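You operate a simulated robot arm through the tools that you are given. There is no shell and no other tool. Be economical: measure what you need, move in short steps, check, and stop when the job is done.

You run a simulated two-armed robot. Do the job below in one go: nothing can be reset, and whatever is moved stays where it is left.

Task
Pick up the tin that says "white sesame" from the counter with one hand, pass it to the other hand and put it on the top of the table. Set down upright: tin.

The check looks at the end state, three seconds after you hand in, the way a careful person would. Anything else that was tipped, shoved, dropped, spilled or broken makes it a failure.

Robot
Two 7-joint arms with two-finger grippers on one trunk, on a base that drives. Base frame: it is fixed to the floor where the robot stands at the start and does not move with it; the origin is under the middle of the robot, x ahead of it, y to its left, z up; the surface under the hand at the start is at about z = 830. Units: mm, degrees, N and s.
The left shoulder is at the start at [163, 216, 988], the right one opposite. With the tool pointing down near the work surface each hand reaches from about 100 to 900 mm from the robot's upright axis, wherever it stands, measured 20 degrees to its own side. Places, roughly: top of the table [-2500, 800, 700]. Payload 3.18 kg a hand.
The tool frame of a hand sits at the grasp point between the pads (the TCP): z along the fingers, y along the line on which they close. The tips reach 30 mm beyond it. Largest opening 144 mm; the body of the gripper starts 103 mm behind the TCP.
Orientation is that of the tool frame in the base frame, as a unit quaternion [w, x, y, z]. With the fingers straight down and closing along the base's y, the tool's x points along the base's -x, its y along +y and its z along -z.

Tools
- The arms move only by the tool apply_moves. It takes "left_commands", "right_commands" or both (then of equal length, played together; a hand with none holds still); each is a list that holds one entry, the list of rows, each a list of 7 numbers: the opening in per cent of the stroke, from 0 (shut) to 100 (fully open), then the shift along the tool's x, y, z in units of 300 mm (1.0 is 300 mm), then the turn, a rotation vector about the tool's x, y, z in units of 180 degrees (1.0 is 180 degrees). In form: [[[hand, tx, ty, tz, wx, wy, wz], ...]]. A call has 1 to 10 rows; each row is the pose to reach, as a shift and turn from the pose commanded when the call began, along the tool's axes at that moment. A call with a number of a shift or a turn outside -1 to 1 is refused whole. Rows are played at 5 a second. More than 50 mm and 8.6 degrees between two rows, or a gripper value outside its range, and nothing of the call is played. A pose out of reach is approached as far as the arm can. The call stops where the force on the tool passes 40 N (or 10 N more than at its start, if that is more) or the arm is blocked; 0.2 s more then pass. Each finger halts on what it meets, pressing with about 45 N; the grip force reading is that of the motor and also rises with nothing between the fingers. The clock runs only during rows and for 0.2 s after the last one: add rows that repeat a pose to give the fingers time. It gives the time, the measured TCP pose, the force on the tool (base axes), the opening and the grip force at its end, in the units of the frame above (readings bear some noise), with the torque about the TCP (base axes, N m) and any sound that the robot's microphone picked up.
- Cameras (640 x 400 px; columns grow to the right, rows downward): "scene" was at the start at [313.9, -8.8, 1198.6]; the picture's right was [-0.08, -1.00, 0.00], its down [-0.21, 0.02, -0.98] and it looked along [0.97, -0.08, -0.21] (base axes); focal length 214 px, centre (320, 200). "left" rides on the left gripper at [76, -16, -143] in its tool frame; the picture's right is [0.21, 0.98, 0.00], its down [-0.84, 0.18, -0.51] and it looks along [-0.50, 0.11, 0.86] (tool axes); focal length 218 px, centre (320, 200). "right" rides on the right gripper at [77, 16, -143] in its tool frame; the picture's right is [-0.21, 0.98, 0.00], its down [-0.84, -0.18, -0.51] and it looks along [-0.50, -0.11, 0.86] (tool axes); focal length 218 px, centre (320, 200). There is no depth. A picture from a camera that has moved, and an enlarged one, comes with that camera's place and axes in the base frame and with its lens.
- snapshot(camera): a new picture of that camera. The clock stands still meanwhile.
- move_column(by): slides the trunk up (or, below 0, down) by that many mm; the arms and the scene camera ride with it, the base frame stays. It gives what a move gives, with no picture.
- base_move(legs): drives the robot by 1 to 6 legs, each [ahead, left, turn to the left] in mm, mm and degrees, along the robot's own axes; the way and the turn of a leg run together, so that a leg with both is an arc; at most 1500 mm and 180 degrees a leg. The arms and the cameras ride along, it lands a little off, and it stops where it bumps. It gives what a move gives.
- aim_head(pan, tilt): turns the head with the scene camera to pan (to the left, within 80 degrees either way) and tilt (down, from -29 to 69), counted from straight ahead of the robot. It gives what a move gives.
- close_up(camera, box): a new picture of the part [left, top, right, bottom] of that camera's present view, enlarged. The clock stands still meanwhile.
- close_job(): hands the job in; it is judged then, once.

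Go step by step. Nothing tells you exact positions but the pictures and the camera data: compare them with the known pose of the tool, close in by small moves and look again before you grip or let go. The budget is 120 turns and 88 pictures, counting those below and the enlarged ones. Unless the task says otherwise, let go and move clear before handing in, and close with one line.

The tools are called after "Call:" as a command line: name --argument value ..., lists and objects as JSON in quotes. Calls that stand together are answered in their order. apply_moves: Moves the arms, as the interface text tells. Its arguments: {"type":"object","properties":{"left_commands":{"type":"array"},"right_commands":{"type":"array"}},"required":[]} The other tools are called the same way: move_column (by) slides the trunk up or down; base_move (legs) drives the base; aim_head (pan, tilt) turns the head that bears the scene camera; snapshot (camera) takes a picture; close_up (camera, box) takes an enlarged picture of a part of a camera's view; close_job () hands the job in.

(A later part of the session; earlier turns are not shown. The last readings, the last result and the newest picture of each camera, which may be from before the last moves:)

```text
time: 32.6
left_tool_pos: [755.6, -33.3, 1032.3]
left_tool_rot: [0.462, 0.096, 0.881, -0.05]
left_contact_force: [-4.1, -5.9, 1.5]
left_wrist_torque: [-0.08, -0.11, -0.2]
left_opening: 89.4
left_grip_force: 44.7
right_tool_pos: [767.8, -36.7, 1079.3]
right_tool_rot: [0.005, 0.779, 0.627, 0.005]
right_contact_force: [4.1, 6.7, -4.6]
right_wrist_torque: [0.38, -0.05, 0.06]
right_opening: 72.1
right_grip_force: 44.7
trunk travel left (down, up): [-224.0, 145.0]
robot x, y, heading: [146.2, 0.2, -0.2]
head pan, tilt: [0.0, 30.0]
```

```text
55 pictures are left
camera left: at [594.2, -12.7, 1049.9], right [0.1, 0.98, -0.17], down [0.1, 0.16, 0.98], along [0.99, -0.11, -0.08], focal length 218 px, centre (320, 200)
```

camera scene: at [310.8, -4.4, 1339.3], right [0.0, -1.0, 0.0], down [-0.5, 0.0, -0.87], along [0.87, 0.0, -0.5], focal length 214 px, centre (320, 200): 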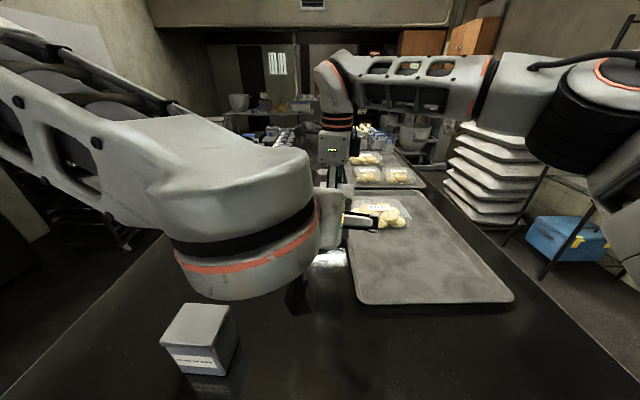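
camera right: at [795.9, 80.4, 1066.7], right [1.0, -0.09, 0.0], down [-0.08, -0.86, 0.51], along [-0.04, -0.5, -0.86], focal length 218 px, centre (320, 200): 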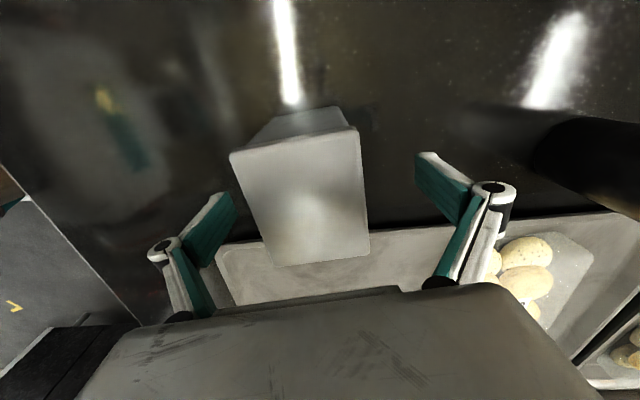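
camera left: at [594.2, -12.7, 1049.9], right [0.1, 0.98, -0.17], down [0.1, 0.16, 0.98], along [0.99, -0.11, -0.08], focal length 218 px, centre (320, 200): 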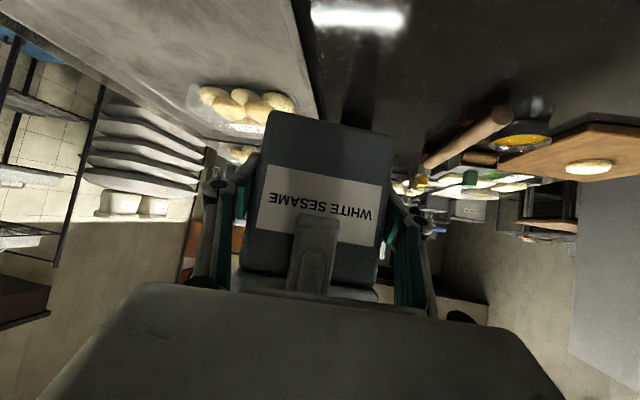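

Both hands hold firmly (left 89 mm, 45 N). I'll open the right hand modestly to about 92 mm, keeping the left squeezing.

Call:
apply_moves --left_commands '[[[35, 0, 0, 0, 0, 0, 0], [35, 0, 0, 0, 0, 0, 0], [35, 0, 0, 0, 0, 0, 0], [35, 0, 0, 0, 0, 0, 0]]]' --right_commands '[[[54, 0, 0, 0, 0, 0, 0], [60, 0, 0, 0, 0, 0, 0], [64, 0, 0, 0, 0, 0, 0], [64, 0, 0, 0, 0, 0, 0]]]'

Call:
snapshot --camera "left"

Call:
snapshot --camera "right"

```text
time: 33.6
left_tool_pos: [754.9, -31.4, 1032.3]
left_tool_rot: [0.462, 0.096, 0.88, -0.05]
left_contact_force: [-0.2, -0.3, -0.4]
left_wrist_torque: [-0.01, 0.05, 0.05]
left_opening: 89.6
left_grip_force: 45.3
right_tool_pos: [767.3, -36.7, 1079.5]
right_tool_rot: [0.004, 0.78, 0.626, 0.004]
right_contact_force: [-0.7, 0.1, -0.3]
right_wrist_torque: [0.0, 0.0, 0.01]
right_opening: 92.2
right_grip_force: 0.2
trunk travel left (down, up): [-224.0, 145.0]
robot x, y, heading: [143.2, -2.8, 0.0]
head pan, tilt: [0.0, 30.0]
```

```text
54 pictures are left
camera left: at [594.5, -12.3, 1049.8], right [0.09, 0.98, -0.17], down [0.1, 0.16, 0.98], along [0.99, -0.11, -0.08], focal length 218 px, centre (320, 200)
```

left: 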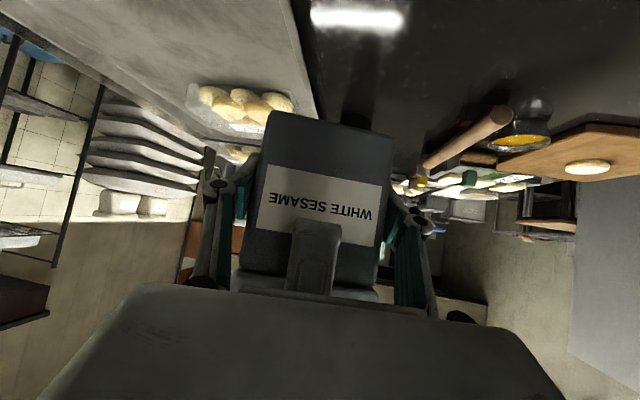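

```text
53 pictures are left
camera right: at [799.4, 34.8, 1221.5], right [0.91, -0.41, 0.01], down [-0.36, -0.78, 0.51], along [-0.2, -0.46, -0.86], focal length 218 px, centre (320, 200)
```

right: 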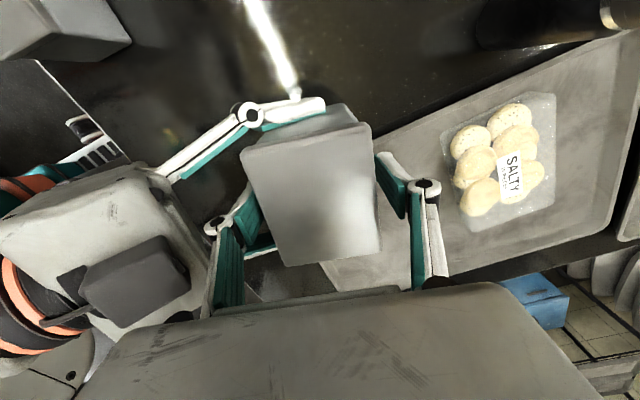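

The left hand holds the tin and the right pads are clear. I'll raise the right hand slowly, straight up.

Call:
apply_moves --left_commands '[[[35, 0, 0, 0, 0, 0, 0], [35, 0, 0, 0, 0, 0, 0], [35, 0, 0, 0, 0, 0, 0], [35, 0, 0, 0, 0, 0, 0], [35, 0, 0, 0, 0, 0, 0]]]' --right_commands '[[[64, 0, 0, -0.05, 0, 0, 0], [64, 0, 0, -0.12, 0, 0, 0], [64, 0, 0, -0.2, 0, 0, 0], [64, 0, 0, -0.28, 0, 0, 0], [64, 0, 0, -0.28, 0, 0, 0]]]'

Call:
snapshot --camera "right"

Call:
snapshot --camera "scene"

```text
time: 34.8
left_tool_pos: [756.0, -32.6, 1032.9]
left_tool_rot: [0.461, 0.096, 0.881, -0.05]
left_contact_force: [0.5, 0.1, -0.6]
left_wrist_torque: [0.0, 0.02, -0.02]
left_opening: 89.5
left_grip_force: 45.3
right_tool_pos: [766.6, -37.7, 1161.4]
right_tool_rot: [0.004, 0.779, 0.627, 0.003]
right_contact_force: [-0.7, -0.1, -0.4]
right_wrist_torque: [0.01, -0.01, 0.05]
right_opening: 92.1
right_grip_force: 0.1
trunk travel left (down, up): [-224.0, 145.0]
robot x, y, heading: [146.1, -1.4, -0.1]
head pan, tilt: [0.0, 30.0]
```

```text
52 pictures are left
camera right: at [799.4, 34.2, 1303.3], right [0.91, -0.41, 0.01], down [-0.36, -0.78, 0.51], along [-0.2, -0.46, -0.86], focal length 218 px, centre (320, 200)
```

right: 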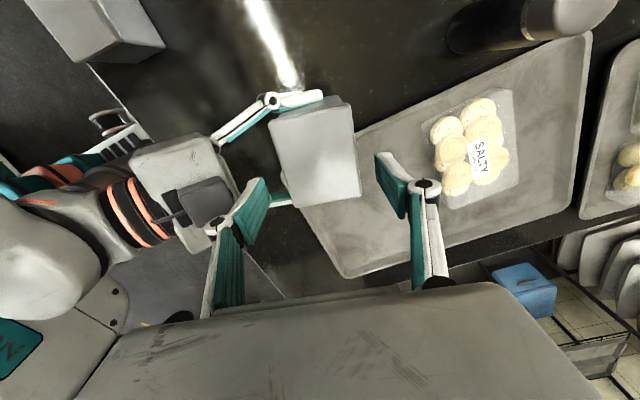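

```text
51 pictures are left
camera scene: at [311.6, -2.9, 1339.1], right [0.0, -1.0, 0.0], down [-0.5, 0.0, -0.87], along [0.87, 0.0, -0.5], focal length 214 px, centre (320, 200)
```

scene: 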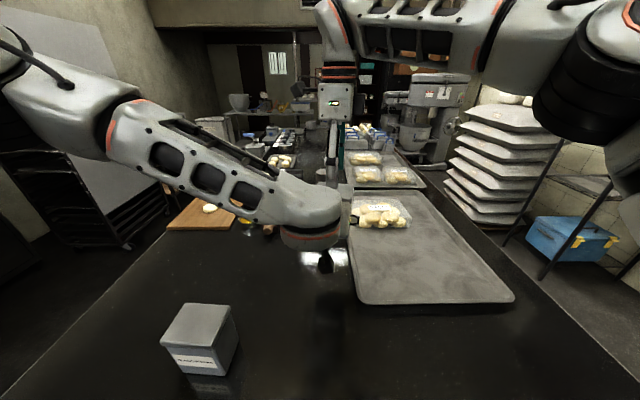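

The left hand has the tin alone. I'll take the right hand away, sideways to the right and then back, undoing part of its yaw for the drive.

Call:
apply_moves --left_commands '[[[35, 0, 0, 0, 0, 0, 0], [35, 0, 0, 0, 0, 0, 0], [35, 0, 0, 0, 0, 0, 0], [35, 0, 0, 0, 0, 0, 0], [35, 0, 0, 0, 0, 0, 0], [35, 0, 0, 0, 0, 0, 0], [35, 0, 0, 0, 0, 0, 0], [35, 0, 0, 0, 0, 0, 0], [35, 0, 0, 0, 0, 0, 0]]]' --right_commands '[[[64, -0.14, 0.03, 0, 0, 0, 0], [64, -0.28, 0.06, 0, 0, 0, 0], [64, -0.42, 0.09, 0, 0, 0, -0.04], [64, -0.56, 0.12, 0, 0, 0, -0.08], [64, -0.7, 0.155, 0, 0, 0, -0.12], [64, -0.73, 0.02, 0, 0, 0, -0.16], [64, -0.76, -0.12, 0, 0, 0, -0.2], [64, -0.79, -0.26, 0, 0, 0, -0.24], [64, -0.82, -0.4, 0, 0, 0, -0.28]]]'

Call:
snapshot --camera "scene"

```text
time: 36.8
left_tool_pos: [755.1, -33.4, 1032.8]
left_tool_rot: [0.462, 0.096, 0.88, -0.049]
left_contact_force: [0.0, 0.7, 0.0]
left_wrist_torque: [0.02, 0.03, 0.01]
left_opening: 89.0
left_grip_force: 44.7
right_tool_pos: [595.9, -251.7, 1160.3]
right_tool_rot: [0.006, 0.438, 0.899, 0.001]
right_contact_force: [-0.9, -0.5, 1.2]
right_wrist_torque: [-0.03, -0.02, -0.03]
right_opening: 92.4
right_grip_force: 0.1
trunk travel left (down, up): [-224.0, 145.0]
robot x, y, heading: [145.3, -3.1, 0.3]
head pan, tilt: [0.0, 30.0]
```

```text
50 pictures are left
camera scene: at [310.5, -3.3, 1339.4], right [0.0, -1.0, 0.0], down [-0.5, 0.0, -0.87], along [0.87, 0.0, -0.5], focal length 214 px, centre (320, 200)
```

scene: 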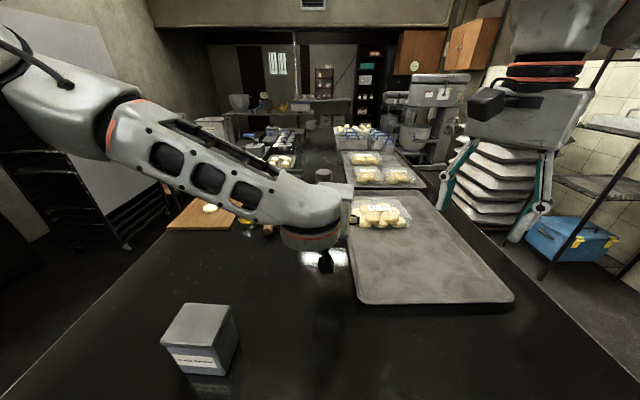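

The right hand is clear and the tin is still gripped. Before driving I need to know the room, so I'll look left.

Call:
aim_head --pan 78 --tilt 25

Call:
snapshot --camera "scene"

Call:
snapshot --camera "left"

```text
time: 38.4
left_tool_pos: [755.9, -33.5, 1031.7]
left_tool_rot: [0.462, 0.096, 0.88, -0.05]
left_contact_force: [0.4, -0.4, 0.3]
left_wrist_torque: [0.02, 0.04, -0.01]
left_opening: 89.5
left_grip_force: 45.1
right_tool_pos: [597.0, -251.2, 1159.2]
right_tool_rot: [0.006, 0.439, 0.899, 0.002]
right_contact_force: [0.2, 0.2, -0.3]
right_wrist_torque: [0.02, 0.0, 0.01]
right_opening: 92.1
right_grip_force: 0.0
trunk travel left (down, up): [-224.0, 145.0]
robot x, y, heading: [143.4, 0.0, -0.1]
head pan, tilt: [78.0, 25.0]
```

```text
49 pictures are left
camera scene: at [240.1, 87.4, 1347.2], right [0.98, -0.21, 0.0], down [-0.09, -0.41, -0.91], along [0.19, 0.89, -0.42], focal length 214 px, centre (320, 200)
```

scene: 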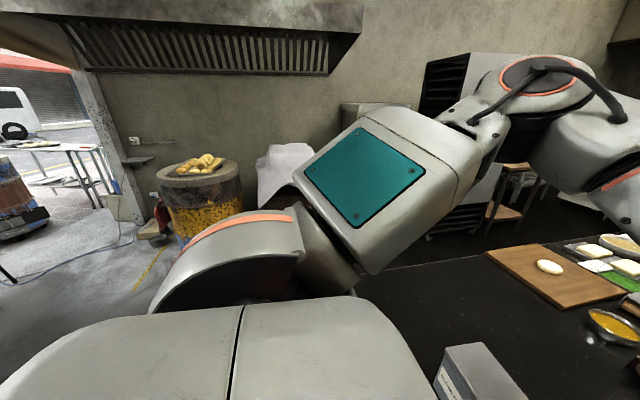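

```text
48 pictures are left
camera left: at [594.5, -12.4, 1049.8], right [0.09, 0.98, -0.17], down [0.1, 0.16, 0.98], along [0.99, -0.11, -0.08], focal length 218 px, centre (320, 200)
```

left: 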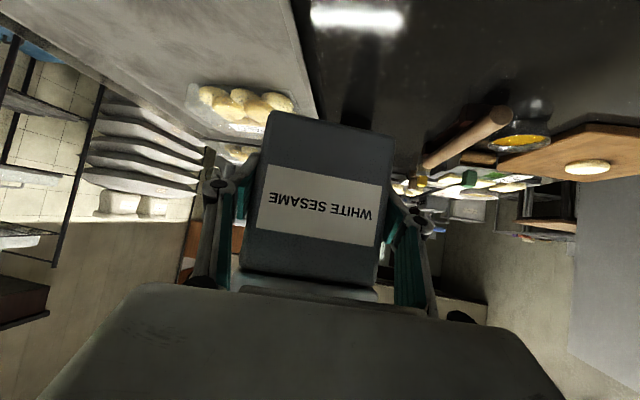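

The tin is secure. To the left is a barrel oven, and the open room lies behind. I'll back straight out from the counter by 500 mm first.

Call:
base_move --legs '[[-500, 0, 0]]'

Call:
snapshot --camera "scene"

Call:
aim_head --pan -78 --tilt 20

Call:
snapshot --camera "scene"

```text
time: 41.3
left_tool_pos: [256.5, -36.4, 1031.9]
left_tool_rot: [0.463, 0.101, 0.879, -0.053]
left_contact_force: [-0.3, 0.4, 0.0]
left_wrist_torque: [0.02, 0.08, 0.0]
left_opening: 89.2
left_grip_force: 45.0
right_tool_pos: [94.7, -253.7, 1158.8]
right_tool_rot: [0.005, 0.443, 0.896, 0.001]
right_contact_force: [0.6, -0.1, 0.2]
right_wrist_torque: [0.0, -0.02, 0.02]
right_opening: 92.3
right_grip_force: 0.1
trunk travel left (down, up): [-224.0, 145.0]
robot x, y, heading: [-355.2, 1.3, -0.7]
head pan, tilt: [78.0, 25.0]
```

```text
47 pictures are left
camera scene: at [-257.9, 89.6, 1347.2], right [0.98, -0.22, 0.0], down [-0.09, -0.41, -0.91], along [0.2, 0.88, -0.42], focal length 214 px, centre (320, 200)
```

scene: 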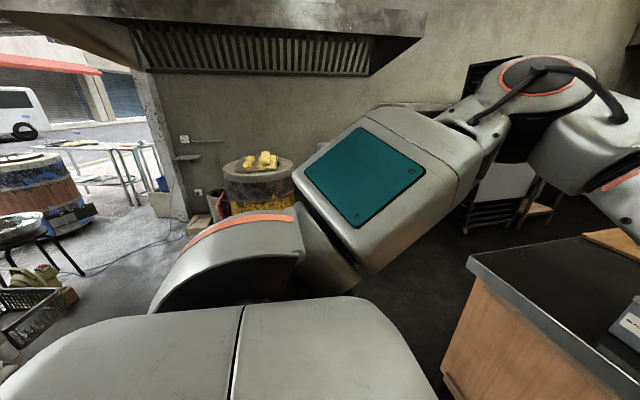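

```text
time: 43.7
left_tool_pos: [256.0, -36.2, 1032.5]
left_tool_rot: [0.462, 0.101, 0.88, -0.053]
left_contact_force: [-0.5, 0.5, -0.1]
left_wrist_torque: [0.04, 0.07, 0.0]
left_opening: 89.2
left_grip_force: 44.6
right_tool_pos: [94.9, -255.1, 1160.1]
right_tool_rot: [0.006, 0.444, 0.896, 0.0]
right_contact_force: [-0.2, -0.2, 0.7]
right_wrist_torque: [-0.01, 0.0, -0.02]
right_opening: 92.2
right_grip_force: 0.2
trunk travel left (down, up): [-224.0, 145.0]
robot x, y, heading: [-354.6, 3.2, -0.4]
head pan, tilt: [-78.0, 20.0]
```

```text
46 pictures are left
camera scene: at [-259.4, -91.6, 1355.3], right [-0.98, -0.2, 0.0], down [-0.07, 0.34, -0.94], along [0.18, -0.92, -0.34], focal length 214 px, centre (320, 200)
```

scene: 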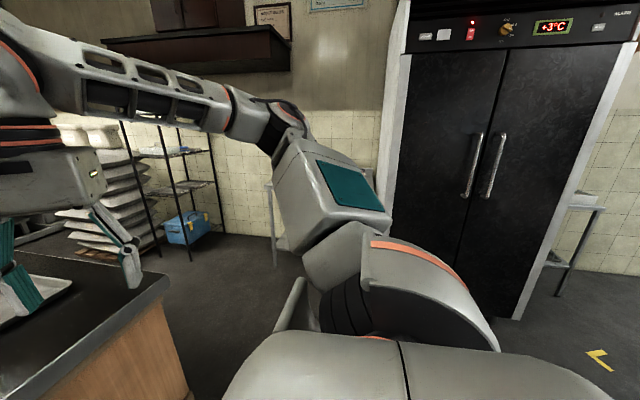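

It's clear around: fridge far right, counter edge outside the sweep. I'll turn left 90° in place and look toward the table.

Call:
base_move --legs '[[0, 0, 90]]'

Call:
aim_head --pan 60 --tilt 25

Call:
snapshot --camera "scene"

```text
time: 47.9
left_tool_pos: [-303.5, 611.8, 1031.9]
left_tool_rot: [0.367, -0.544, 0.699, 0.285]
left_contact_force: [-0.4, -0.2, 0.4]
left_wrist_torque: [-0.07, 0.02, -0.03]
left_opening: 89.4
left_grip_force: 44.8
right_tool_pos: [-88.6, 446.3, 1158.0]
right_tool_rot: [0.003, -0.311, 0.95, 0.005]
right_contact_force: [-0.1, 0.2, -0.3]
right_wrist_torque: [0.03, -0.01, -0.03]
right_opening: 92.0
right_grip_force: 0.0
trunk travel left (down, up): [-224.0, 145.0]
robot x, y, heading: [-357.7, 0.2, 88.0]
head pan, tilt: [-78.0, 20.0]
```

```text
time: 50.1
left_tool_pos: [-303.6, 611.1, 1031.7]
left_tool_rot: [0.366, -0.544, 0.699, 0.285]
left_contact_force: [-0.6, 0.6, 0.3]
left_wrist_torque: [-0.08, 0.04, -0.01]
left_opening: 89.4
left_grip_force: 44.7
right_tool_pos: [-90.1, 446.5, 1159.1]
right_tool_rot: [0.002, -0.31, 0.951, 0.005]
right_contact_force: [1.0, -0.1, 0.0]
right_wrist_torque: [-0.01, -0.02, 0.0]
right_opening: 92.1
right_grip_force: 0.0
trunk travel left (down, up): [-224.0, 145.0]
robot x, y, heading: [-356.2, 0.5, 88.2]
head pan, tilt: [60.0, 25.0]
```

```text
45 pictures are left
camera scene: at [-430.8, 126.8, 1347.2], right [0.53, 0.85, 0.0], down [0.36, -0.22, -0.91], along [-0.77, 0.48, -0.42], focal length 214 px, centre (320, 200)
```

scene: 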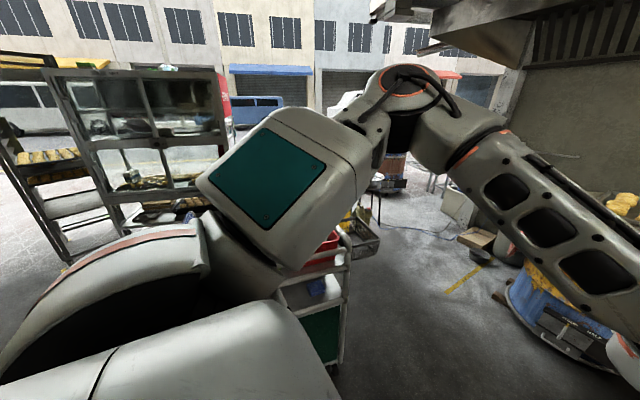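

There's a trolley about 0.8 m off to the left-front. To keep the sweep clear of it I'll back up 350 mm before turning further, then look again.

Call:
base_move --legs '[[-350, 0, 0], [0, 0, 60]]'

Call:
aim_head --pan 0 --tilt 25

Call:
snapshot --camera "scene"

```text
time: 55.0
left_tool_pos: [-871.5, 4.9, 1032.7]
left_tool_rot: [-0.173, 0.822, -0.33, -0.431]
left_contact_force: [0.5, 0.0, -0.3]
left_wrist_torque: [-0.02, -0.02, 0.0]
left_opening: 89.4
left_grip_force: 44.8
right_tool_pos: [-621.5, 108.8, 1159.4]
right_tool_rot: [0.0, 0.747, -0.665, -0.006]
right_contact_force: [0.4, 0.1, 0.4]
right_wrist_torque: [-0.01, 0.05, 0.0]
right_opening: 91.9
right_grip_force: 0.0
trunk travel left (down, up): [-224.0, 145.0]
robot x, y, heading: [-364.2, -341.3, 148.9]
head pan, tilt: [60.0, 25.0]
```

```text
time: 56.3
left_tool_pos: [-871.4, 3.9, 1031.2]
left_tool_rot: [-0.174, 0.821, -0.331, -0.431]
left_contact_force: [0.3, 1.3, 1.0]
left_wrist_torque: [-0.05, -0.03, -0.01]
left_opening: 89.5
left_grip_force: 45.3
right_tool_pos: [-621.4, 108.6, 1159.1]
right_tool_rot: [0.0, 0.746, -0.666, -0.006]
right_contact_force: [0.6, 0.2, -0.2]
right_wrist_torque: [0.02, 0.0, 0.02]
right_opening: 92.3
right_grip_force: 0.0
trunk travel left (down, up): [-224.0, 145.0]
robot x, y, heading: [-363.1, -340.6, 148.4]
head pan, tilt: [0.0, 25.0]
```

```text
44 pictures are left
camera scene: at [-510.8, -253.1, 1347.2], right [0.52, 0.85, 0.0], down [0.36, -0.22, -0.91], along [-0.77, 0.47, -0.42], focal length 214 px, centre (320, 200)
```

scene: 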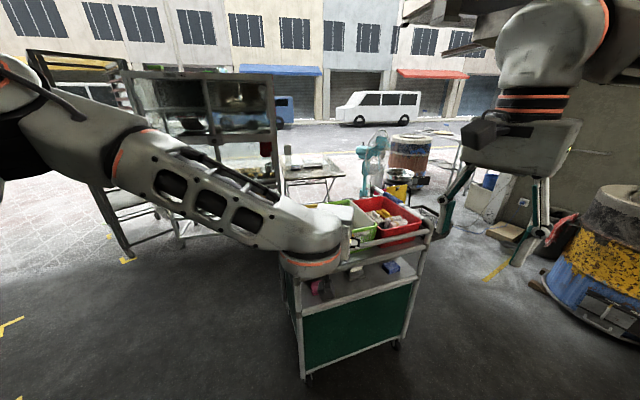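

A green trolley stands in front (near face x≈-1080 to -940, top about 800–850), below the tin's level. The table is beyond it, close to (-2400, 770). I'll look closer to plan a way around.

Call:
close_up --camera "scene" --box '[220, 110, 440, 247]'

Call:
aim_head --pan 45 --tilt 20

Call:
snapshot --camera "scene"

```text
2.91 times, centred on (330, 178) of scene
camera zoom: at [-510.8, -253.1, 1347.2], right [0.52, 0.85, 0.0], down [0.36, -0.22, -0.91], along [-0.77, 0.47, -0.42], focal length 624 px, centre (291, 262)
```

zoom: 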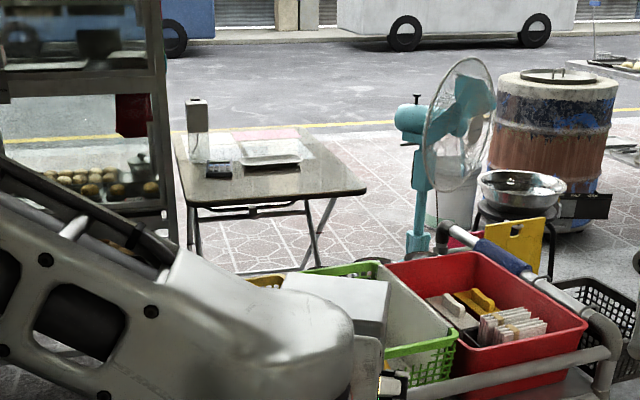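

```text
time: 57.4
left_tool_pos: [-870.0, 4.5, 1032.8]
left_tool_rot: [-0.173, 0.822, -0.33, -0.431]
left_contact_force: [0.3, 0.1, -0.4]
left_wrist_torque: [-0.05, -0.02, -0.01]
left_opening: 89.4
left_grip_force: 45.3
right_tool_pos: [-621.2, 109.5, 1159.1]
right_tool_rot: [0.0, 0.747, -0.665, -0.006]
right_contact_force: [0.4, 0.0, -0.1]
right_wrist_torque: [-0.01, 0.05, 0.0]
right_opening: 92.4
right_grip_force: 0.0
trunk travel left (down, up): [-224.0, 145.0]
robot x, y, heading: [-363.0, -338.3, 148.5]
head pan, tilt: [45.0, 20.0]
```

```text
42 pictures are left
camera scene: at [-522.7, -322.9, 1355.3], right [-0.23, 0.97, 0.0], down [0.33, 0.08, -0.94], along [-0.91, -0.22, -0.34], focal length 214 px, centre (320, 200)
```

scene: 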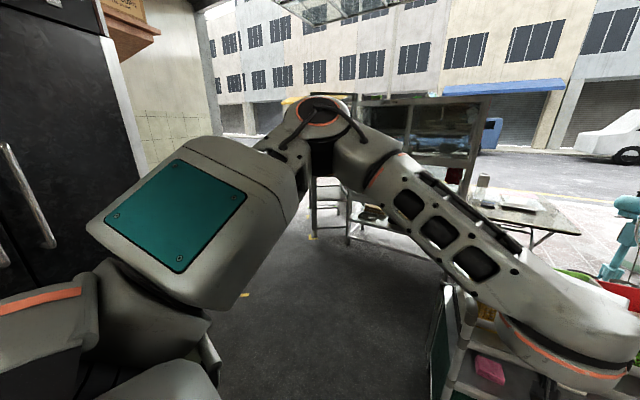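

The table's near edge runs about (-2211, 417) to (-2050, 971), about 577 mm wide, and the items on it lie farther back, so the near band is free. I'll turn toward -x and pass the trolley on its left side, then look again.

Call:
base_move --legs '[[0, 0, 31], [0, 200, 0], [500, 0, 0]]'

Call:
aim_head --pan -50 --tilt 35

Call:
snapshot --camera "scene"

```text
time: 63.9
left_tool_pos: [-1475.6, -512.6, 1032.5]
left_tool_rot: [-0.05, 0.881, -0.095, -0.462]
left_contact_force: [0.1, 1.0, -0.2]
left_wrist_torque: [-0.03, -0.04, -0.01]
left_opening: 89.6
left_grip_force: 45.0
right_tool_pos: [-1316.9, -292.8, 1159.2]
right_tool_rot: [0.002, 0.9, -0.436, -0.005]
right_contact_force: [0.8, -0.8, -0.4]
right_wrist_torque: [0.02, -0.02, 0.0]
right_opening: 92.5
right_grip_force: 0.1
trunk travel left (down, up): [-224.0, 145.0]
robot x, y, heading: [-864.6, -541.0, -179.8]
head pan, tilt: [45.0, 20.0]
```

```text
time: 65.6
left_tool_pos: [-1473.4, -512.3, 1032.5]
left_tool_rot: [-0.049, 0.881, -0.095, -0.461]
left_contact_force: [-0.6, 0.2, 0.7]
left_wrist_torque: [-0.02, -0.07, -0.02]
left_opening: 89.6
left_grip_force: 45.1
right_tool_pos: [-1316.7, -292.2, 1159.1]
right_tool_rot: [0.002, 0.899, -0.437, -0.005]
right_contact_force: [0.6, 0.0, 0.4]
right_wrist_torque: [-0.02, 0.01, -0.02]
right_opening: 92.1
right_grip_force: 0.0
trunk travel left (down, up): [-224.0, 145.0]
robot x, y, heading: [-860.8, -541.7, -180.2]
head pan, tilt: [-50.0, 35.0]
```

```text
41 pictures are left
camera scene: at [-997.8, -475.6, 1331.4], right [0.76, 0.64, 0.0], down [0.37, -0.44, -0.82], along [-0.53, 0.63, -0.57], focal length 214 px, centre (320, 200)
```

scene: 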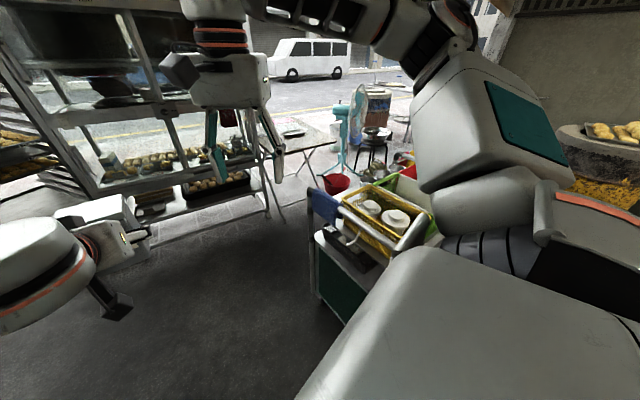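

The table's left side adjoins a stall and the trolley crowds its near edge, so approaching here would be too tight. The area right of the trolley (y from 700 to 1800) is open, so I'll back out, strafe past the trolley's front and look from that side.

Call:
base_move --legs '[[-720, 0, 0], [0, -800, 0]]'

Call:
aim_head --pan 0 --tilt 25

Call:
snapshot --camera "scene"

Call:
aim_head --pan -60 --tilt 25

Call:
snapshot --camera "scene"

```text
time: 76.5
left_tool_pos: [-790.0, 277.0, 1032.9]
left_tool_rot: [-0.042, 0.882, -0.081, -0.463]
left_contact_force: [0.7, 0.2, 0.0]
left_wrist_torque: [0.01, -0.08, -0.04]
left_opening: 89.4
left_grip_force: 44.4
right_tool_pos: [-639.4, 500.3, 1159.4]
right_tool_rot: [0.002, 0.905, -0.424, -0.006]
right_contact_force: [0.3, -0.5, -0.6]
right_wrist_torque: [-0.01, -0.02, -0.02]
right_opening: 92.3
right_grip_force: 0.0
trunk travel left (down, up): [-224.0, 145.0]
robot x, y, heading: [-176.0, 266.7, -178.2]
head pan, tilt: [-50.0, 35.0]
```

```text
time: 77.6
left_tool_pos: [-789.9, 276.7, 1032.5]
left_tool_rot: [-0.043, 0.882, -0.081, -0.462]
left_contact_force: [0.2, -0.7, -0.1]
left_wrist_torque: [-0.02, -0.06, 0.03]
left_opening: 89.2
left_grip_force: 45.3
right_tool_pos: [-638.0, 500.8, 1159.3]
right_tool_rot: [0.001, 0.906, -0.424, -0.006]
right_contact_force: [1.2, -0.3, -0.4]
right_wrist_torque: [-0.02, -0.02, 0.04]
right_opening: 92.4
right_grip_force: 0.1
trunk travel left (down, up): [-224.0, 145.0]
robot x, y, heading: [-178.2, 265.2, -178.3]
head pan, tilt: [0.0, 25.0]
```

```text
40 pictures are left
camera scene: at [-348.6, 258.5, 1347.2], right [-0.03, 1.0, 0.0], down [0.42, 0.01, -0.91], along [-0.91, -0.03, -0.42], focal length 214 px, centre (320, 200)
```

scene: 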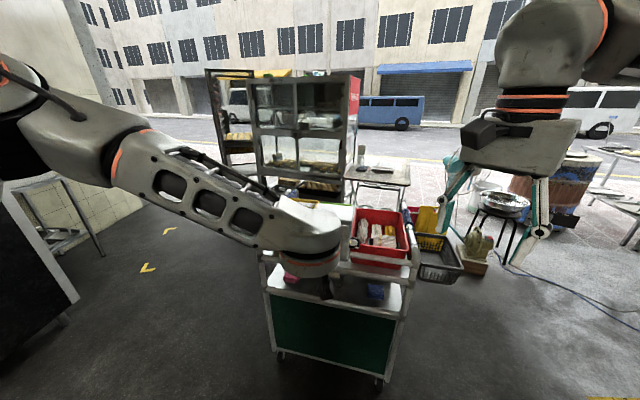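

```text
time: 78.9
left_tool_pos: [-790.6, 276.1, 1031.3]
left_tool_rot: [-0.043, 0.882, -0.082, -0.462]
left_contact_force: [0.4, 0.0, -0.1]
left_wrist_torque: [0.01, -0.07, 0.01]
left_opening: 89.3
left_grip_force: 44.8
right_tool_pos: [-638.4, 500.9, 1159.6]
right_tool_rot: [0.002, 0.906, -0.424, -0.006]
right_contact_force: [0.1, -0.3, 0.5]
right_wrist_torque: [0.04, -0.03, 0.02]
right_opening: 92.2
right_grip_force: 0.1
trunk travel left (down, up): [-224.0, 145.0]
robot x, y, heading: [-174.4, 264.6, -178.0]
head pan, tilt: [-60.0, 25.0]
```

```text
39 pictures are left
camera scene: at [-305.1, 339.6, 1347.2], right [0.85, 0.53, 0.0], down [0.22, -0.36, -0.91], along [-0.48, 0.77, -0.42], focal length 214 px, centre (320, 200)
```

scene: 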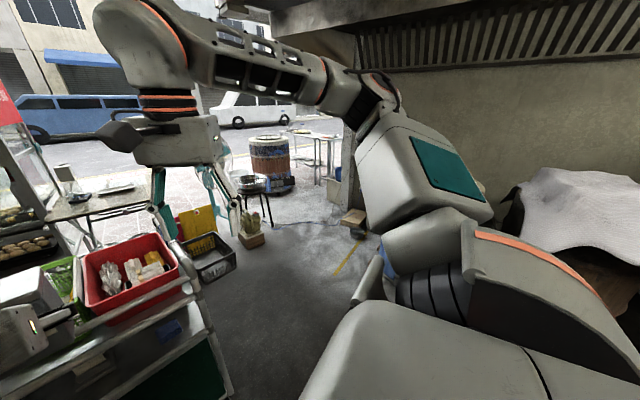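

There is a black crate and a box with plants on the floor right of the trolley, near where I planned to stand. I'll look closer.

Call:
close_up --camera "scene" --box '[30, 140, 310, 320]'

```text
2.22 times, centred on (170, 230) of scene
camera zoom: at [-305.1, 339.6, 1347.2], right [0.85, 0.53, 0.0], down [0.22, -0.36, -0.91], along [-0.48, 0.77, -0.42], focal length 477 px, centre (653, 133)
```

zoom: 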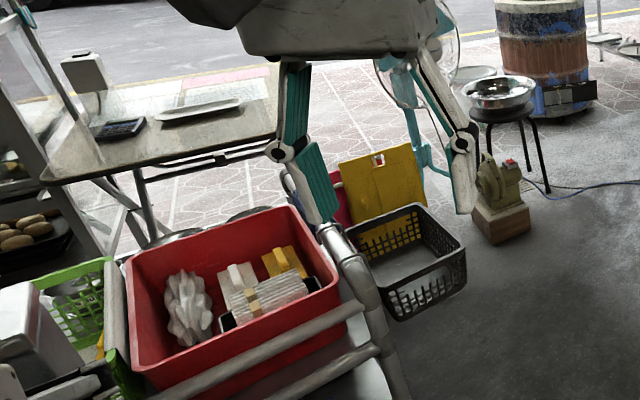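

Triangulating shows the crate hangs on the trolley's end (up to y≈775, x≈-920 to -1090). Only a small statue stands on the floor, near (-1900, 1500). I'll strafe on, pass the trolley on its right with a margin, and look again.

Call:
base_move --legs '[[0, -740, -2], [450, -190, 0], [400, 0, 0]]'

Call:
aim_head --pan -10 --tilt 35

Call:
snapshot --camera "scene"

```text
time: 90.5
left_tool_pos: [-1653.8, 1240.7, 1031.2]
left_tool_rot: [-0.053, 0.88, -0.102, -0.461]
left_contact_force: [-1.4, 0.0, -4.7]
left_wrist_torque: [-0.02, -0.05, -0.01]
left_opening: 89.8
left_grip_force: 44.7
right_tool_pos: [-1490.8, 1458.8, 1159.4]
right_tool_rot: [0.001, 0.896, -0.444, -0.006]
right_contact_force: [-0.4, -0.1, -0.1]
right_wrist_torque: [0.01, -0.04, 0.0]
right_opening: 92.5
right_grip_force: 0.1
trunk travel left (down, up): [-224.0, 145.0]
robot x, y, heading: [-1042.3, 1201.9, 179.1]
head pan, tilt: [-60.0, 25.0]
```

```text
time: 91.6
left_tool_pos: [-1651.9, 1241.5, 1033.3]
left_tool_rot: [-0.053, 0.88, -0.101, -0.461]
left_contact_force: [0.5, -0.1, -5.2]
left_wrist_torque: [-0.01, -0.07, -0.02]
left_opening: 89.5
left_grip_force: 44.9
right_tool_pos: [-1490.5, 1458.7, 1159.2]
right_tool_rot: [0.001, 0.896, -0.444, -0.005]
right_contact_force: [0.2, 0.6, 0.3]
right_wrist_torque: [0.02, -0.03, 0.04]
right_opening: 92.4
right_grip_force: 0.0
trunk travel left (down, up): [-224.0, 145.0]
robot x, y, heading: [-1045.5, 1199.7, 179.1]
head pan, tilt: [-10.0, 35.0]
```

```text
37 pictures are left
camera scene: at [-1205.8, 1218.7, 1331.4], right [0.19, 0.98, 0.0], down [0.56, -0.11, -0.82], along [-0.8, 0.15, -0.57], focal length 214 px, centre (320, 200)
```

scene: 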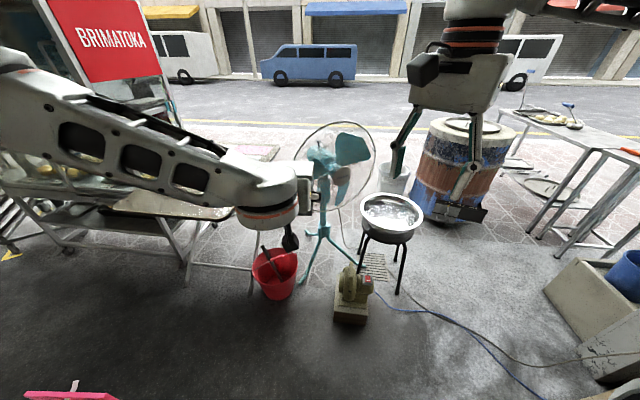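

Now I have a clear view: a red bucket near (-2016, 1071), a fan behind it and the statue at (-1800, 1512). Standing at about (-1540, 1100) with heading 207° clears them all, with the left arm reaching about 750 mm onto the table's near band.

Call:
base_move --legs '[[490, 95, 0], [0, 0, 28]]'

Call:
aim_head --pan 0 --tilt 35

Call:
snapshot --camera "scene"

Call:
snapshot --camera "left"

Call:
snapshot --camera "right"

```text
time: 96.0
left_tool_pos: [-2083.5, 852.9, 1030.9]
left_tool_rot: [0.064, 0.877, 0.122, -0.46]
left_contact_force: [0.4, -0.3, -4.5]
left_wrist_torque: [0.04, -0.03, -0.01]
left_opening: 89.1
left_grip_force: 45.3
right_tool_pos: [-2048.0, 1120.0, 1159.6]
right_tool_rot: [0.002, 0.978, -0.207, -0.005]
right_contact_force: [0.5, -0.7, 0.3]
right_wrist_torque: [0.02, 0.04, 0.0]
right_opening: 92.3
right_grip_force: 0.1
trunk travel left (down, up): [-224.0, 145.0]
robot x, y, heading: [-1532.3, 1112.4, -152.1]
head pan, tilt: [-10.0, 35.0]
```

```text
time: 96.7
left_tool_pos: [-2084.7, 851.7, 1032.9]
left_tool_rot: [0.064, 0.877, 0.122, -0.46]
left_contact_force: [1.3, 0.1, -4.0]
left_wrist_torque: [0.02, -0.07, 0.01]
left_opening: 89.1
left_grip_force: 44.9
right_tool_pos: [-2048.6, 1120.3, 1159.3]
right_tool_rot: [0.002, 0.978, -0.207, -0.005]
right_contact_force: [0.1, -0.4, 0.2]
right_wrist_torque: [-0.03, 0.0, 0.04]
right_opening: 92.1
right_grip_force: 0.1
trunk travel left (down, up): [-224.0, 145.0]
robot x, y, heading: [-1532.4, 1111.6, -152.1]
head pan, tilt: [0.0, 35.0]
```

```text
36 pictures are left
camera scene: at [-1677.5, 1033.6, 1331.4], right [-0.47, 0.88, 0.0], down [0.51, 0.27, -0.82], along [-0.72, -0.39, -0.57], focal length 214 px, centre (320, 200)
```

scene: 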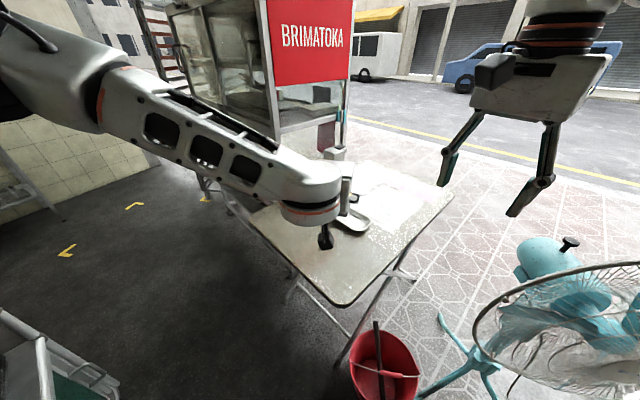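

```text
35 pictures are left
camera left: at [-1934.1, 913.0, 1049.5], right [0.38, -0.91, -0.17], down [-0.01, -0.19, 0.98], along [-0.93, -0.37, -0.08], focal length 218 px, centre (320, 200)
```

left: 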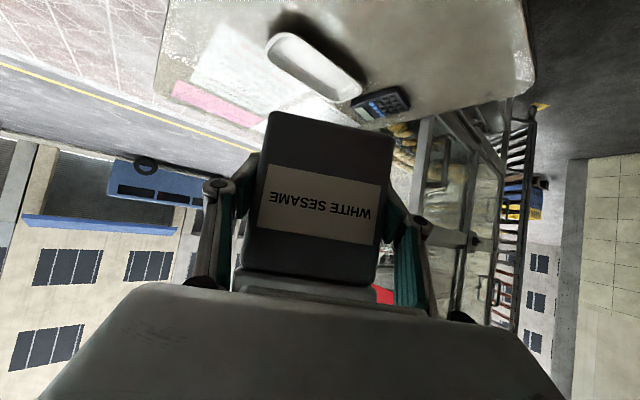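

```text
34 pictures are left
camera right: at [-1981.7, 1074.4, 1301.4], right [-0.59, -0.81, 0.01], down [-0.69, 0.51, 0.51], along [-0.42, 0.3, -0.86], focal length 218 px, centre (320, 200)
```

right: 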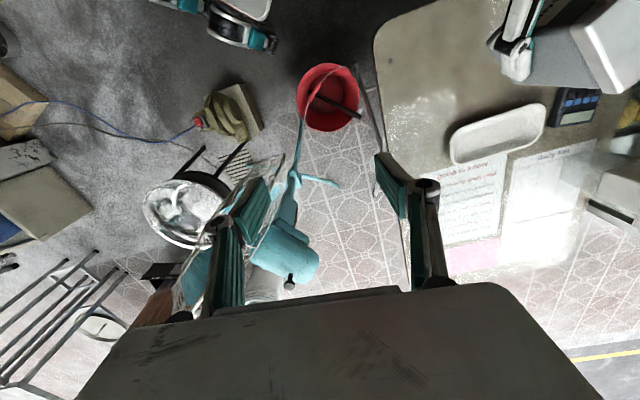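

The tin is secure and I can see the table. Its near edge runs (-2171, 414) to (-2014, 924), and the oval tray starts about 260 mm inward, so the near band is free. My spot is about (-2189, 761), and I'll extend the left hand above it at the present height.

Call:
apply_moves --left_commands '[[[35, -0.055, 0.05, 0.08, 0, 0, 0], [35, -0.11, 0.1, 0.16, 0, 0, 0], [35, -0.165, 0.15, 0.24, 0, 0, 0], [35, -0.221, 0.198, 0.32, 0, 0, 0], [35, -0.221, 0.198, 0.32, 0, 0, 0]]]'

```text
time: 97.9
left_tool_pos: [-2182.6, 765.4, 1032.2]
left_tool_rot: [0.064, 0.878, 0.121, -0.459]
left_contact_force: [1.1, 0.4, -5.1]
left_wrist_torque: [0.03, -0.07, 0.02]
left_opening: 89.4
left_grip_force: 45.3
right_tool_pos: [-2047.9, 1119.2, 1158.6]
right_tool_rot: [0.003, 0.978, -0.207, -0.006]
right_contact_force: [-0.2, 0.7, -0.4]
right_wrist_torque: [-0.02, 0.02, -0.01]
right_opening: 92.2
right_grip_force: 0.1
trunk travel left (down, up): [-224.0, 145.0]
robot x, y, heading: [-1530.3, 1114.5, -152.0]
head pan, tilt: [0.0, 35.0]
```

In place above the table. I'll lower 120 mm first.

Call:
apply_moves --left_commands '[[[35, 0.11, 0, 0.076, 0, 0, 0], [35, 0.22, 0, 0.151, 0, 0, 0], [35, 0.329, 0, 0.227, 0, 0, 0], [35, 0.329, 0, 0.227, 0, 0, 0]]]'

Call:
snapshot --camera "scene"

Call:
snapshot --camera "right"

```text
time: 98.9
left_tool_pos: [-2179.1, 765.4, 913.2]
left_tool_rot: [0.063, 0.877, 0.121, -0.461]
left_contact_force: [0.9, 0.0, -4.1]
left_wrist_torque: [0.0, -0.07, 0.0]
left_opening: 89.4
left_grip_force: 45.3
right_tool_pos: [-2047.0, 1120.1, 1161.2]
right_tool_rot: [0.002, 0.978, -0.207, -0.006]
right_contact_force: [0.8, 0.9, 0.2]
right_wrist_torque: [-0.05, 0.0, 0.01]
right_opening: 92.4
right_grip_force: 0.1
trunk travel left (down, up): [-224.0, 145.0]
robot x, y, heading: [-1530.2, 1112.8, -151.7]
head pan, tilt: [0.0, 35.0]
```

```text
33 pictures are left
camera scene: at [-1676.8, 1033.8, 1331.7], right [-0.47, 0.88, 0.0], down [0.51, 0.27, -0.82], along [-0.72, -0.39, -0.57], focal length 214 px, centre (320, 200)
```

scene: 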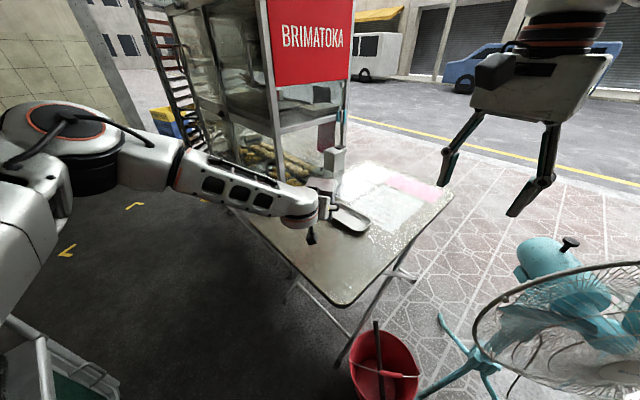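

```text
32 pictures are left
camera right: at [-1981.0, 1074.7, 1301.9], right [-0.59, -0.81, 0.01], down [-0.69, 0.51, 0.51], along [-0.42, 0.3, -0.86], focal length 218 px, centre (320, 200)
```

right: 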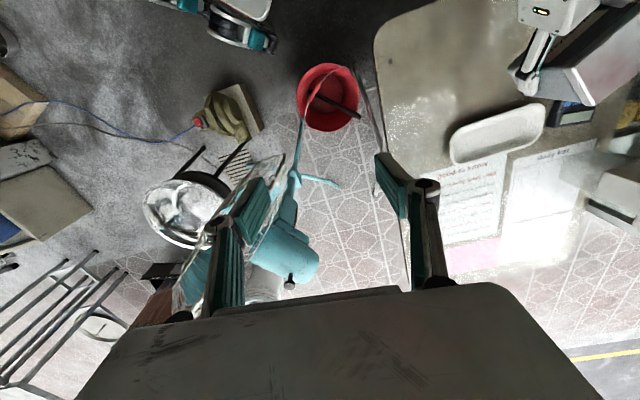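

I'll check the position relative to the table edge and tray with the left camera.

Call:
snapshot --camera "left"

Call:
close_up --camera "scene" --box '[220, 150, 460, 310]'

```text
31 pictures are left
camera left: at [-2028.7, 825.9, 930.0], right [0.38, -0.91, -0.17], down [-0.01, -0.19, 0.98], along [-0.93, -0.37, -0.08], focal length 218 px, centre (320, 200)
```

left: 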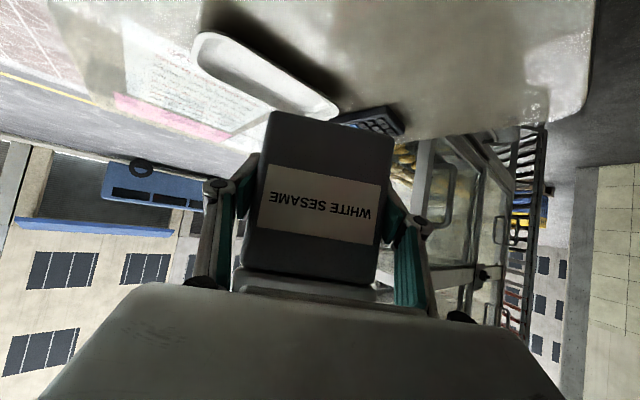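

```text
2.50 times, centred on (340, 230) of scene
camera zoom: at [-1676.8, 1033.8, 1331.7], right [-0.47, 0.88, 0.0], down [0.51, 0.27, -0.82], along [-0.72, -0.39, -0.57], focal length 536 px, centre (270, 125)
```

zoom: 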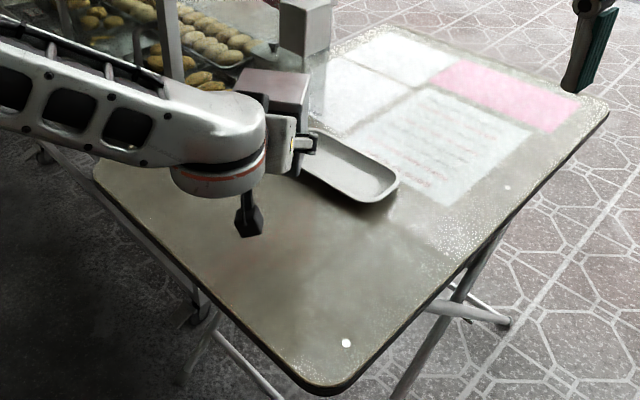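

Clear all round: the tray is about 120 mm past the tin, the edge about 68 mm on this side. I'll shift 25 mm inward and lower another 110 mm.

Call:
apply_moves --left_commands '[[[35, 0.087, -0.015, 0.089, 0, 0, 0], [35, 0.174, -0.03, 0.178, 0, 0, 0], [35, 0.261, -0.044, 0.266, 0, 0, 0], [35, 0.261, -0.044, 0.266, 0, 0, 0]]]'

Call:
close_up --camera "scene" --box '[220, 150, 460, 310]'

Call:
snapshot --camera "left"

```text
time: 99.9
left_tool_pos: [-2205.9, 772.0, 801.2]
left_tool_rot: [0.064, 0.877, 0.121, -0.461]
left_contact_force: [-0.2, -1.2, -4.4]
left_wrist_torque: [0.03, -0.02, -0.04]
left_opening: 89.4
left_grip_force: 44.8
right_tool_pos: [-2047.3, 1120.2, 1160.4]
right_tool_rot: [0.002, 0.978, -0.207, -0.007]
right_contact_force: [0.5, -0.8, 1.0]
right_wrist_torque: [-0.01, 0.03, -0.03]
right_opening: 92.2
right_grip_force: 0.1
trunk travel left (down, up): [-224.0, 145.0]
robot x, y, heading: [-1528.7, 1112.5, -151.9]
head pan, tilt: [0.0, 35.0]
```

```text
2.50 times, centred on (340, 230) of scene
camera zoom: at [-1676.8, 1033.4, 1331.6], right [-0.47, 0.88, 0.0], down [0.51, 0.27, -0.82], along [-0.72, -0.39, -0.57], focal length 536 px, centre (270, 125)
```

zoom: 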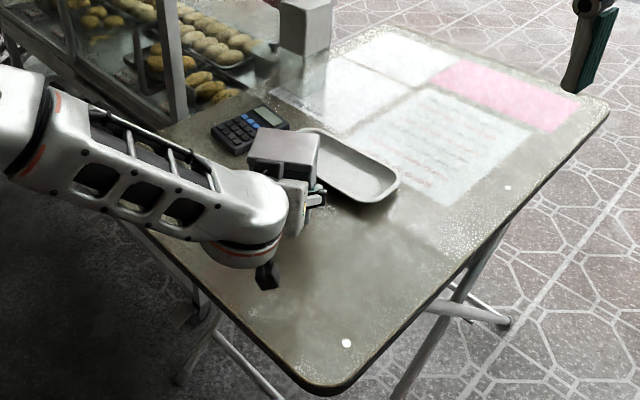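

```text
28 pictures are left
camera left: at [-2055.5, 832.4, 819.0], right [0.38, -0.91, -0.17], down [-0.01, -0.19, 0.98], along [-0.93, -0.37, -0.08], focal length 218 px, centre (320, 200)
```

left: 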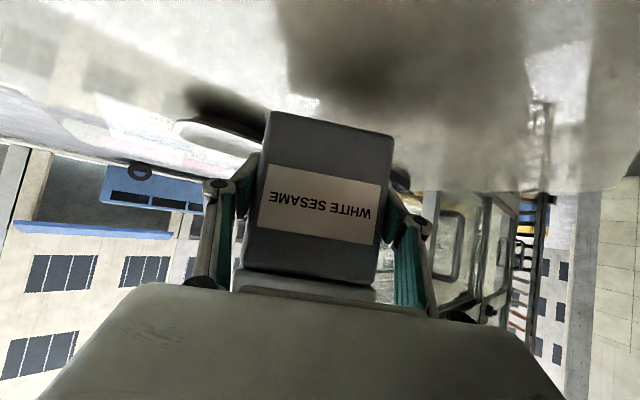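

Lined up. I'll lower 35 mm, then creep down while watching the force for contact.

Call:
apply_moves --left_commands '[[[35, 0.05, 0, 0.034, 0, 0, 0], [35, 0.096, 0, 0.066, 0, 0, 0], [35, 0.096, 0, 0.066, 0, 0, 0]]]'

Call:
apply_moves --left_commands '[[[35, 0.014, 0, 0.0095, 0, 0, 0], [35, 0.022, 0, 0.015, 0, 0, 0], [35, 0.022, 0, 0.015, 0, 0, 0]]]'

Call:
snapshot --camera "left"

```text
time: 100.7
left_tool_pos: [-2208.0, 770.4, 777.0]
left_tool_rot: [0.065, 0.874, 0.121, -0.467]
left_contact_force: [-6.1, 2.1, 28.6]
left_wrist_torque: [0.22, 0.37, -0.15]
left_opening: 89.7
left_grip_force: 45.3
right_tool_pos: [-2046.1, 1122.2, 1161.6]
right_tool_rot: [0.005, 0.978, -0.207, -0.007]
right_contact_force: [-0.1, 0.6, 0.6]
right_wrist_torque: [0.0, -0.01, -0.01]
right_opening: 92.3
right_grip_force: 0.0
trunk travel left (down, up): [-224.0, 145.0]
robot x, y, heading: [-1531.9, 1115.1, -151.9]
head pan, tilt: [0.0, 35.0]
```

```text
time: 101.5
left_tool_pos: [-2205.4, 769.3, 766.3]
left_tool_rot: [0.064, 0.875, 0.119, -0.465]
left_contact_force: [-6.7, 5.3, 33.3]
left_wrist_torque: [0.13, 0.81, 0.0]
left_opening: 89.6
left_grip_force: 44.9
right_tool_pos: [-2044.8, 1122.8, 1161.6]
right_tool_rot: [0.003, 0.978, -0.207, -0.006]
right_contact_force: [-0.7, 0.0, 0.2]
right_wrist_torque: [-0.02, -0.03, 0.04]
right_opening: 92.0
right_grip_force: 0.1
trunk travel left (down, up): [-224.0, 145.0]
robot x, y, heading: [-1530.7, 1114.0, -151.9]
head pan, tilt: [0.0, 35.0]
```

```text
27 pictures are left
camera left: at [-2055.7, 831.2, 782.6], right [0.38, -0.91, -0.17], down [0.0, -0.18, 0.98], along [-0.93, -0.37, -0.07], focal length 218 px, centre (320, 200)
```

left: 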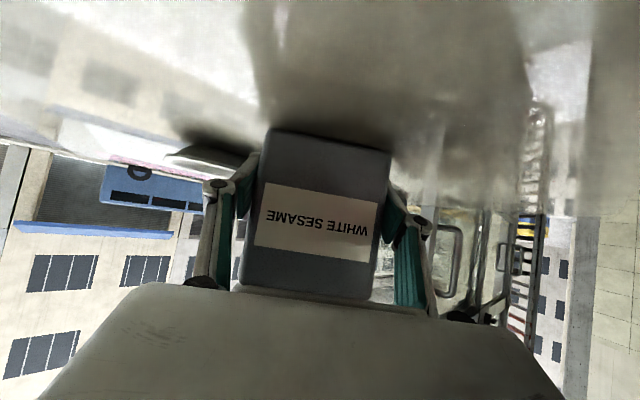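

The tin touched down at TCP≈777, so the table top is at about z 730; it now stands on the table under about 30 N and looks upright. I'll relieve the press by a few mm and check before letting go.

Call:
apply_moves --left_commands '[[[35, -0.004, 0, -0.003, 0, 0, 0], [35, -0.008, 0, -0.0056, 0, 0, 0], [35, -0.008, 0, -0.0056, 0, 0, 0]]]'

Call:
close_up --camera "scene" --box '[270, 180, 390, 260]'

```text
time: 102.3
left_tool_pos: [-2204.1, 770.0, 766.9]
left_tool_rot: [0.065, 0.876, 0.12, -0.462]
left_contact_force: [-9.9, 2.4, 24.1]
left_wrist_torque: [-0.31, 1.16, -0.28]
left_opening: 89.2
left_grip_force: 45.7
right_tool_pos: [-2046.0, 1121.8, 1159.8]
right_tool_rot: [0.003, 0.978, -0.207, -0.006]
right_contact_force: [0.0, -1.0, 0.1]
right_wrist_torque: [0.02, -0.02, 0.01]
right_opening: 92.3
right_grip_force: 0.0
trunk travel left (down, up): [-224.0, 145.0]
robot x, y, heading: [-1530.4, 1110.7, -151.9]
head pan, tilt: [0.0, 35.0]
```

```text
5.00 times, centred on (330, 220) of scene
camera zoom: at [-1675.8, 1034.9, 1331.7], right [-0.47, 0.88, 0.0], down [0.51, 0.27, -0.82], along [-0.72, -0.39, -0.57], focal length 1072 px, centre (270, 100)
```

zoom: 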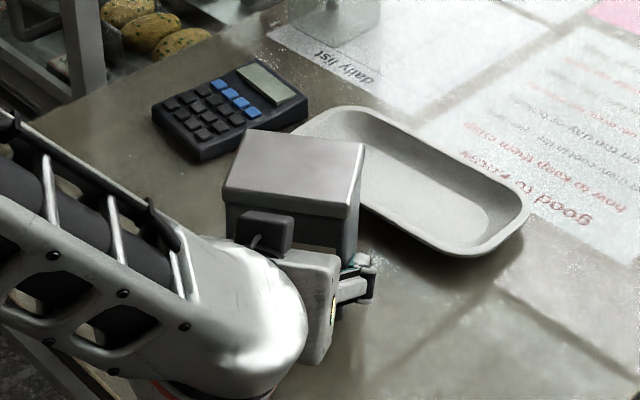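

The tin stands clear of the tray and calculator. It's still pressed with 24 N, so I'll ease up a little more.

Call:
apply_moves --left_commands '[[[35, -0.006, 0, -0.004, 0, 0, 0], [35, -0.012, 0, -0.008, 0, 0, 0], [35, -0.012, 0, -0.008, 0, 0, 0]]]'

```text
time: 103.1
left_tool_pos: [-2202.2, 769.2, 766.2]
left_tool_rot: [0.066, 0.877, 0.122, -0.459]
left_contact_force: [-5.5, -1.7, 13.8]
left_wrist_torque: [-0.98, 0.86, -0.24]
left_opening: 89.4
left_grip_force: 44.8
right_tool_pos: [-2048.0, 1120.9, 1160.4]
right_tool_rot: [0.002, 0.978, -0.207, -0.006]
right_contact_force: [0.2, -0.1, -0.3]
right_wrist_torque: [0.02, 0.01, -0.01]
right_opening: 91.9
right_grip_force: 0.0
trunk travel left (down, up): [-224.0, 145.0]
robot x, y, heading: [-1527.1, 1113.6, -151.9]
head pan, tilt: [0.0, 35.0]
```

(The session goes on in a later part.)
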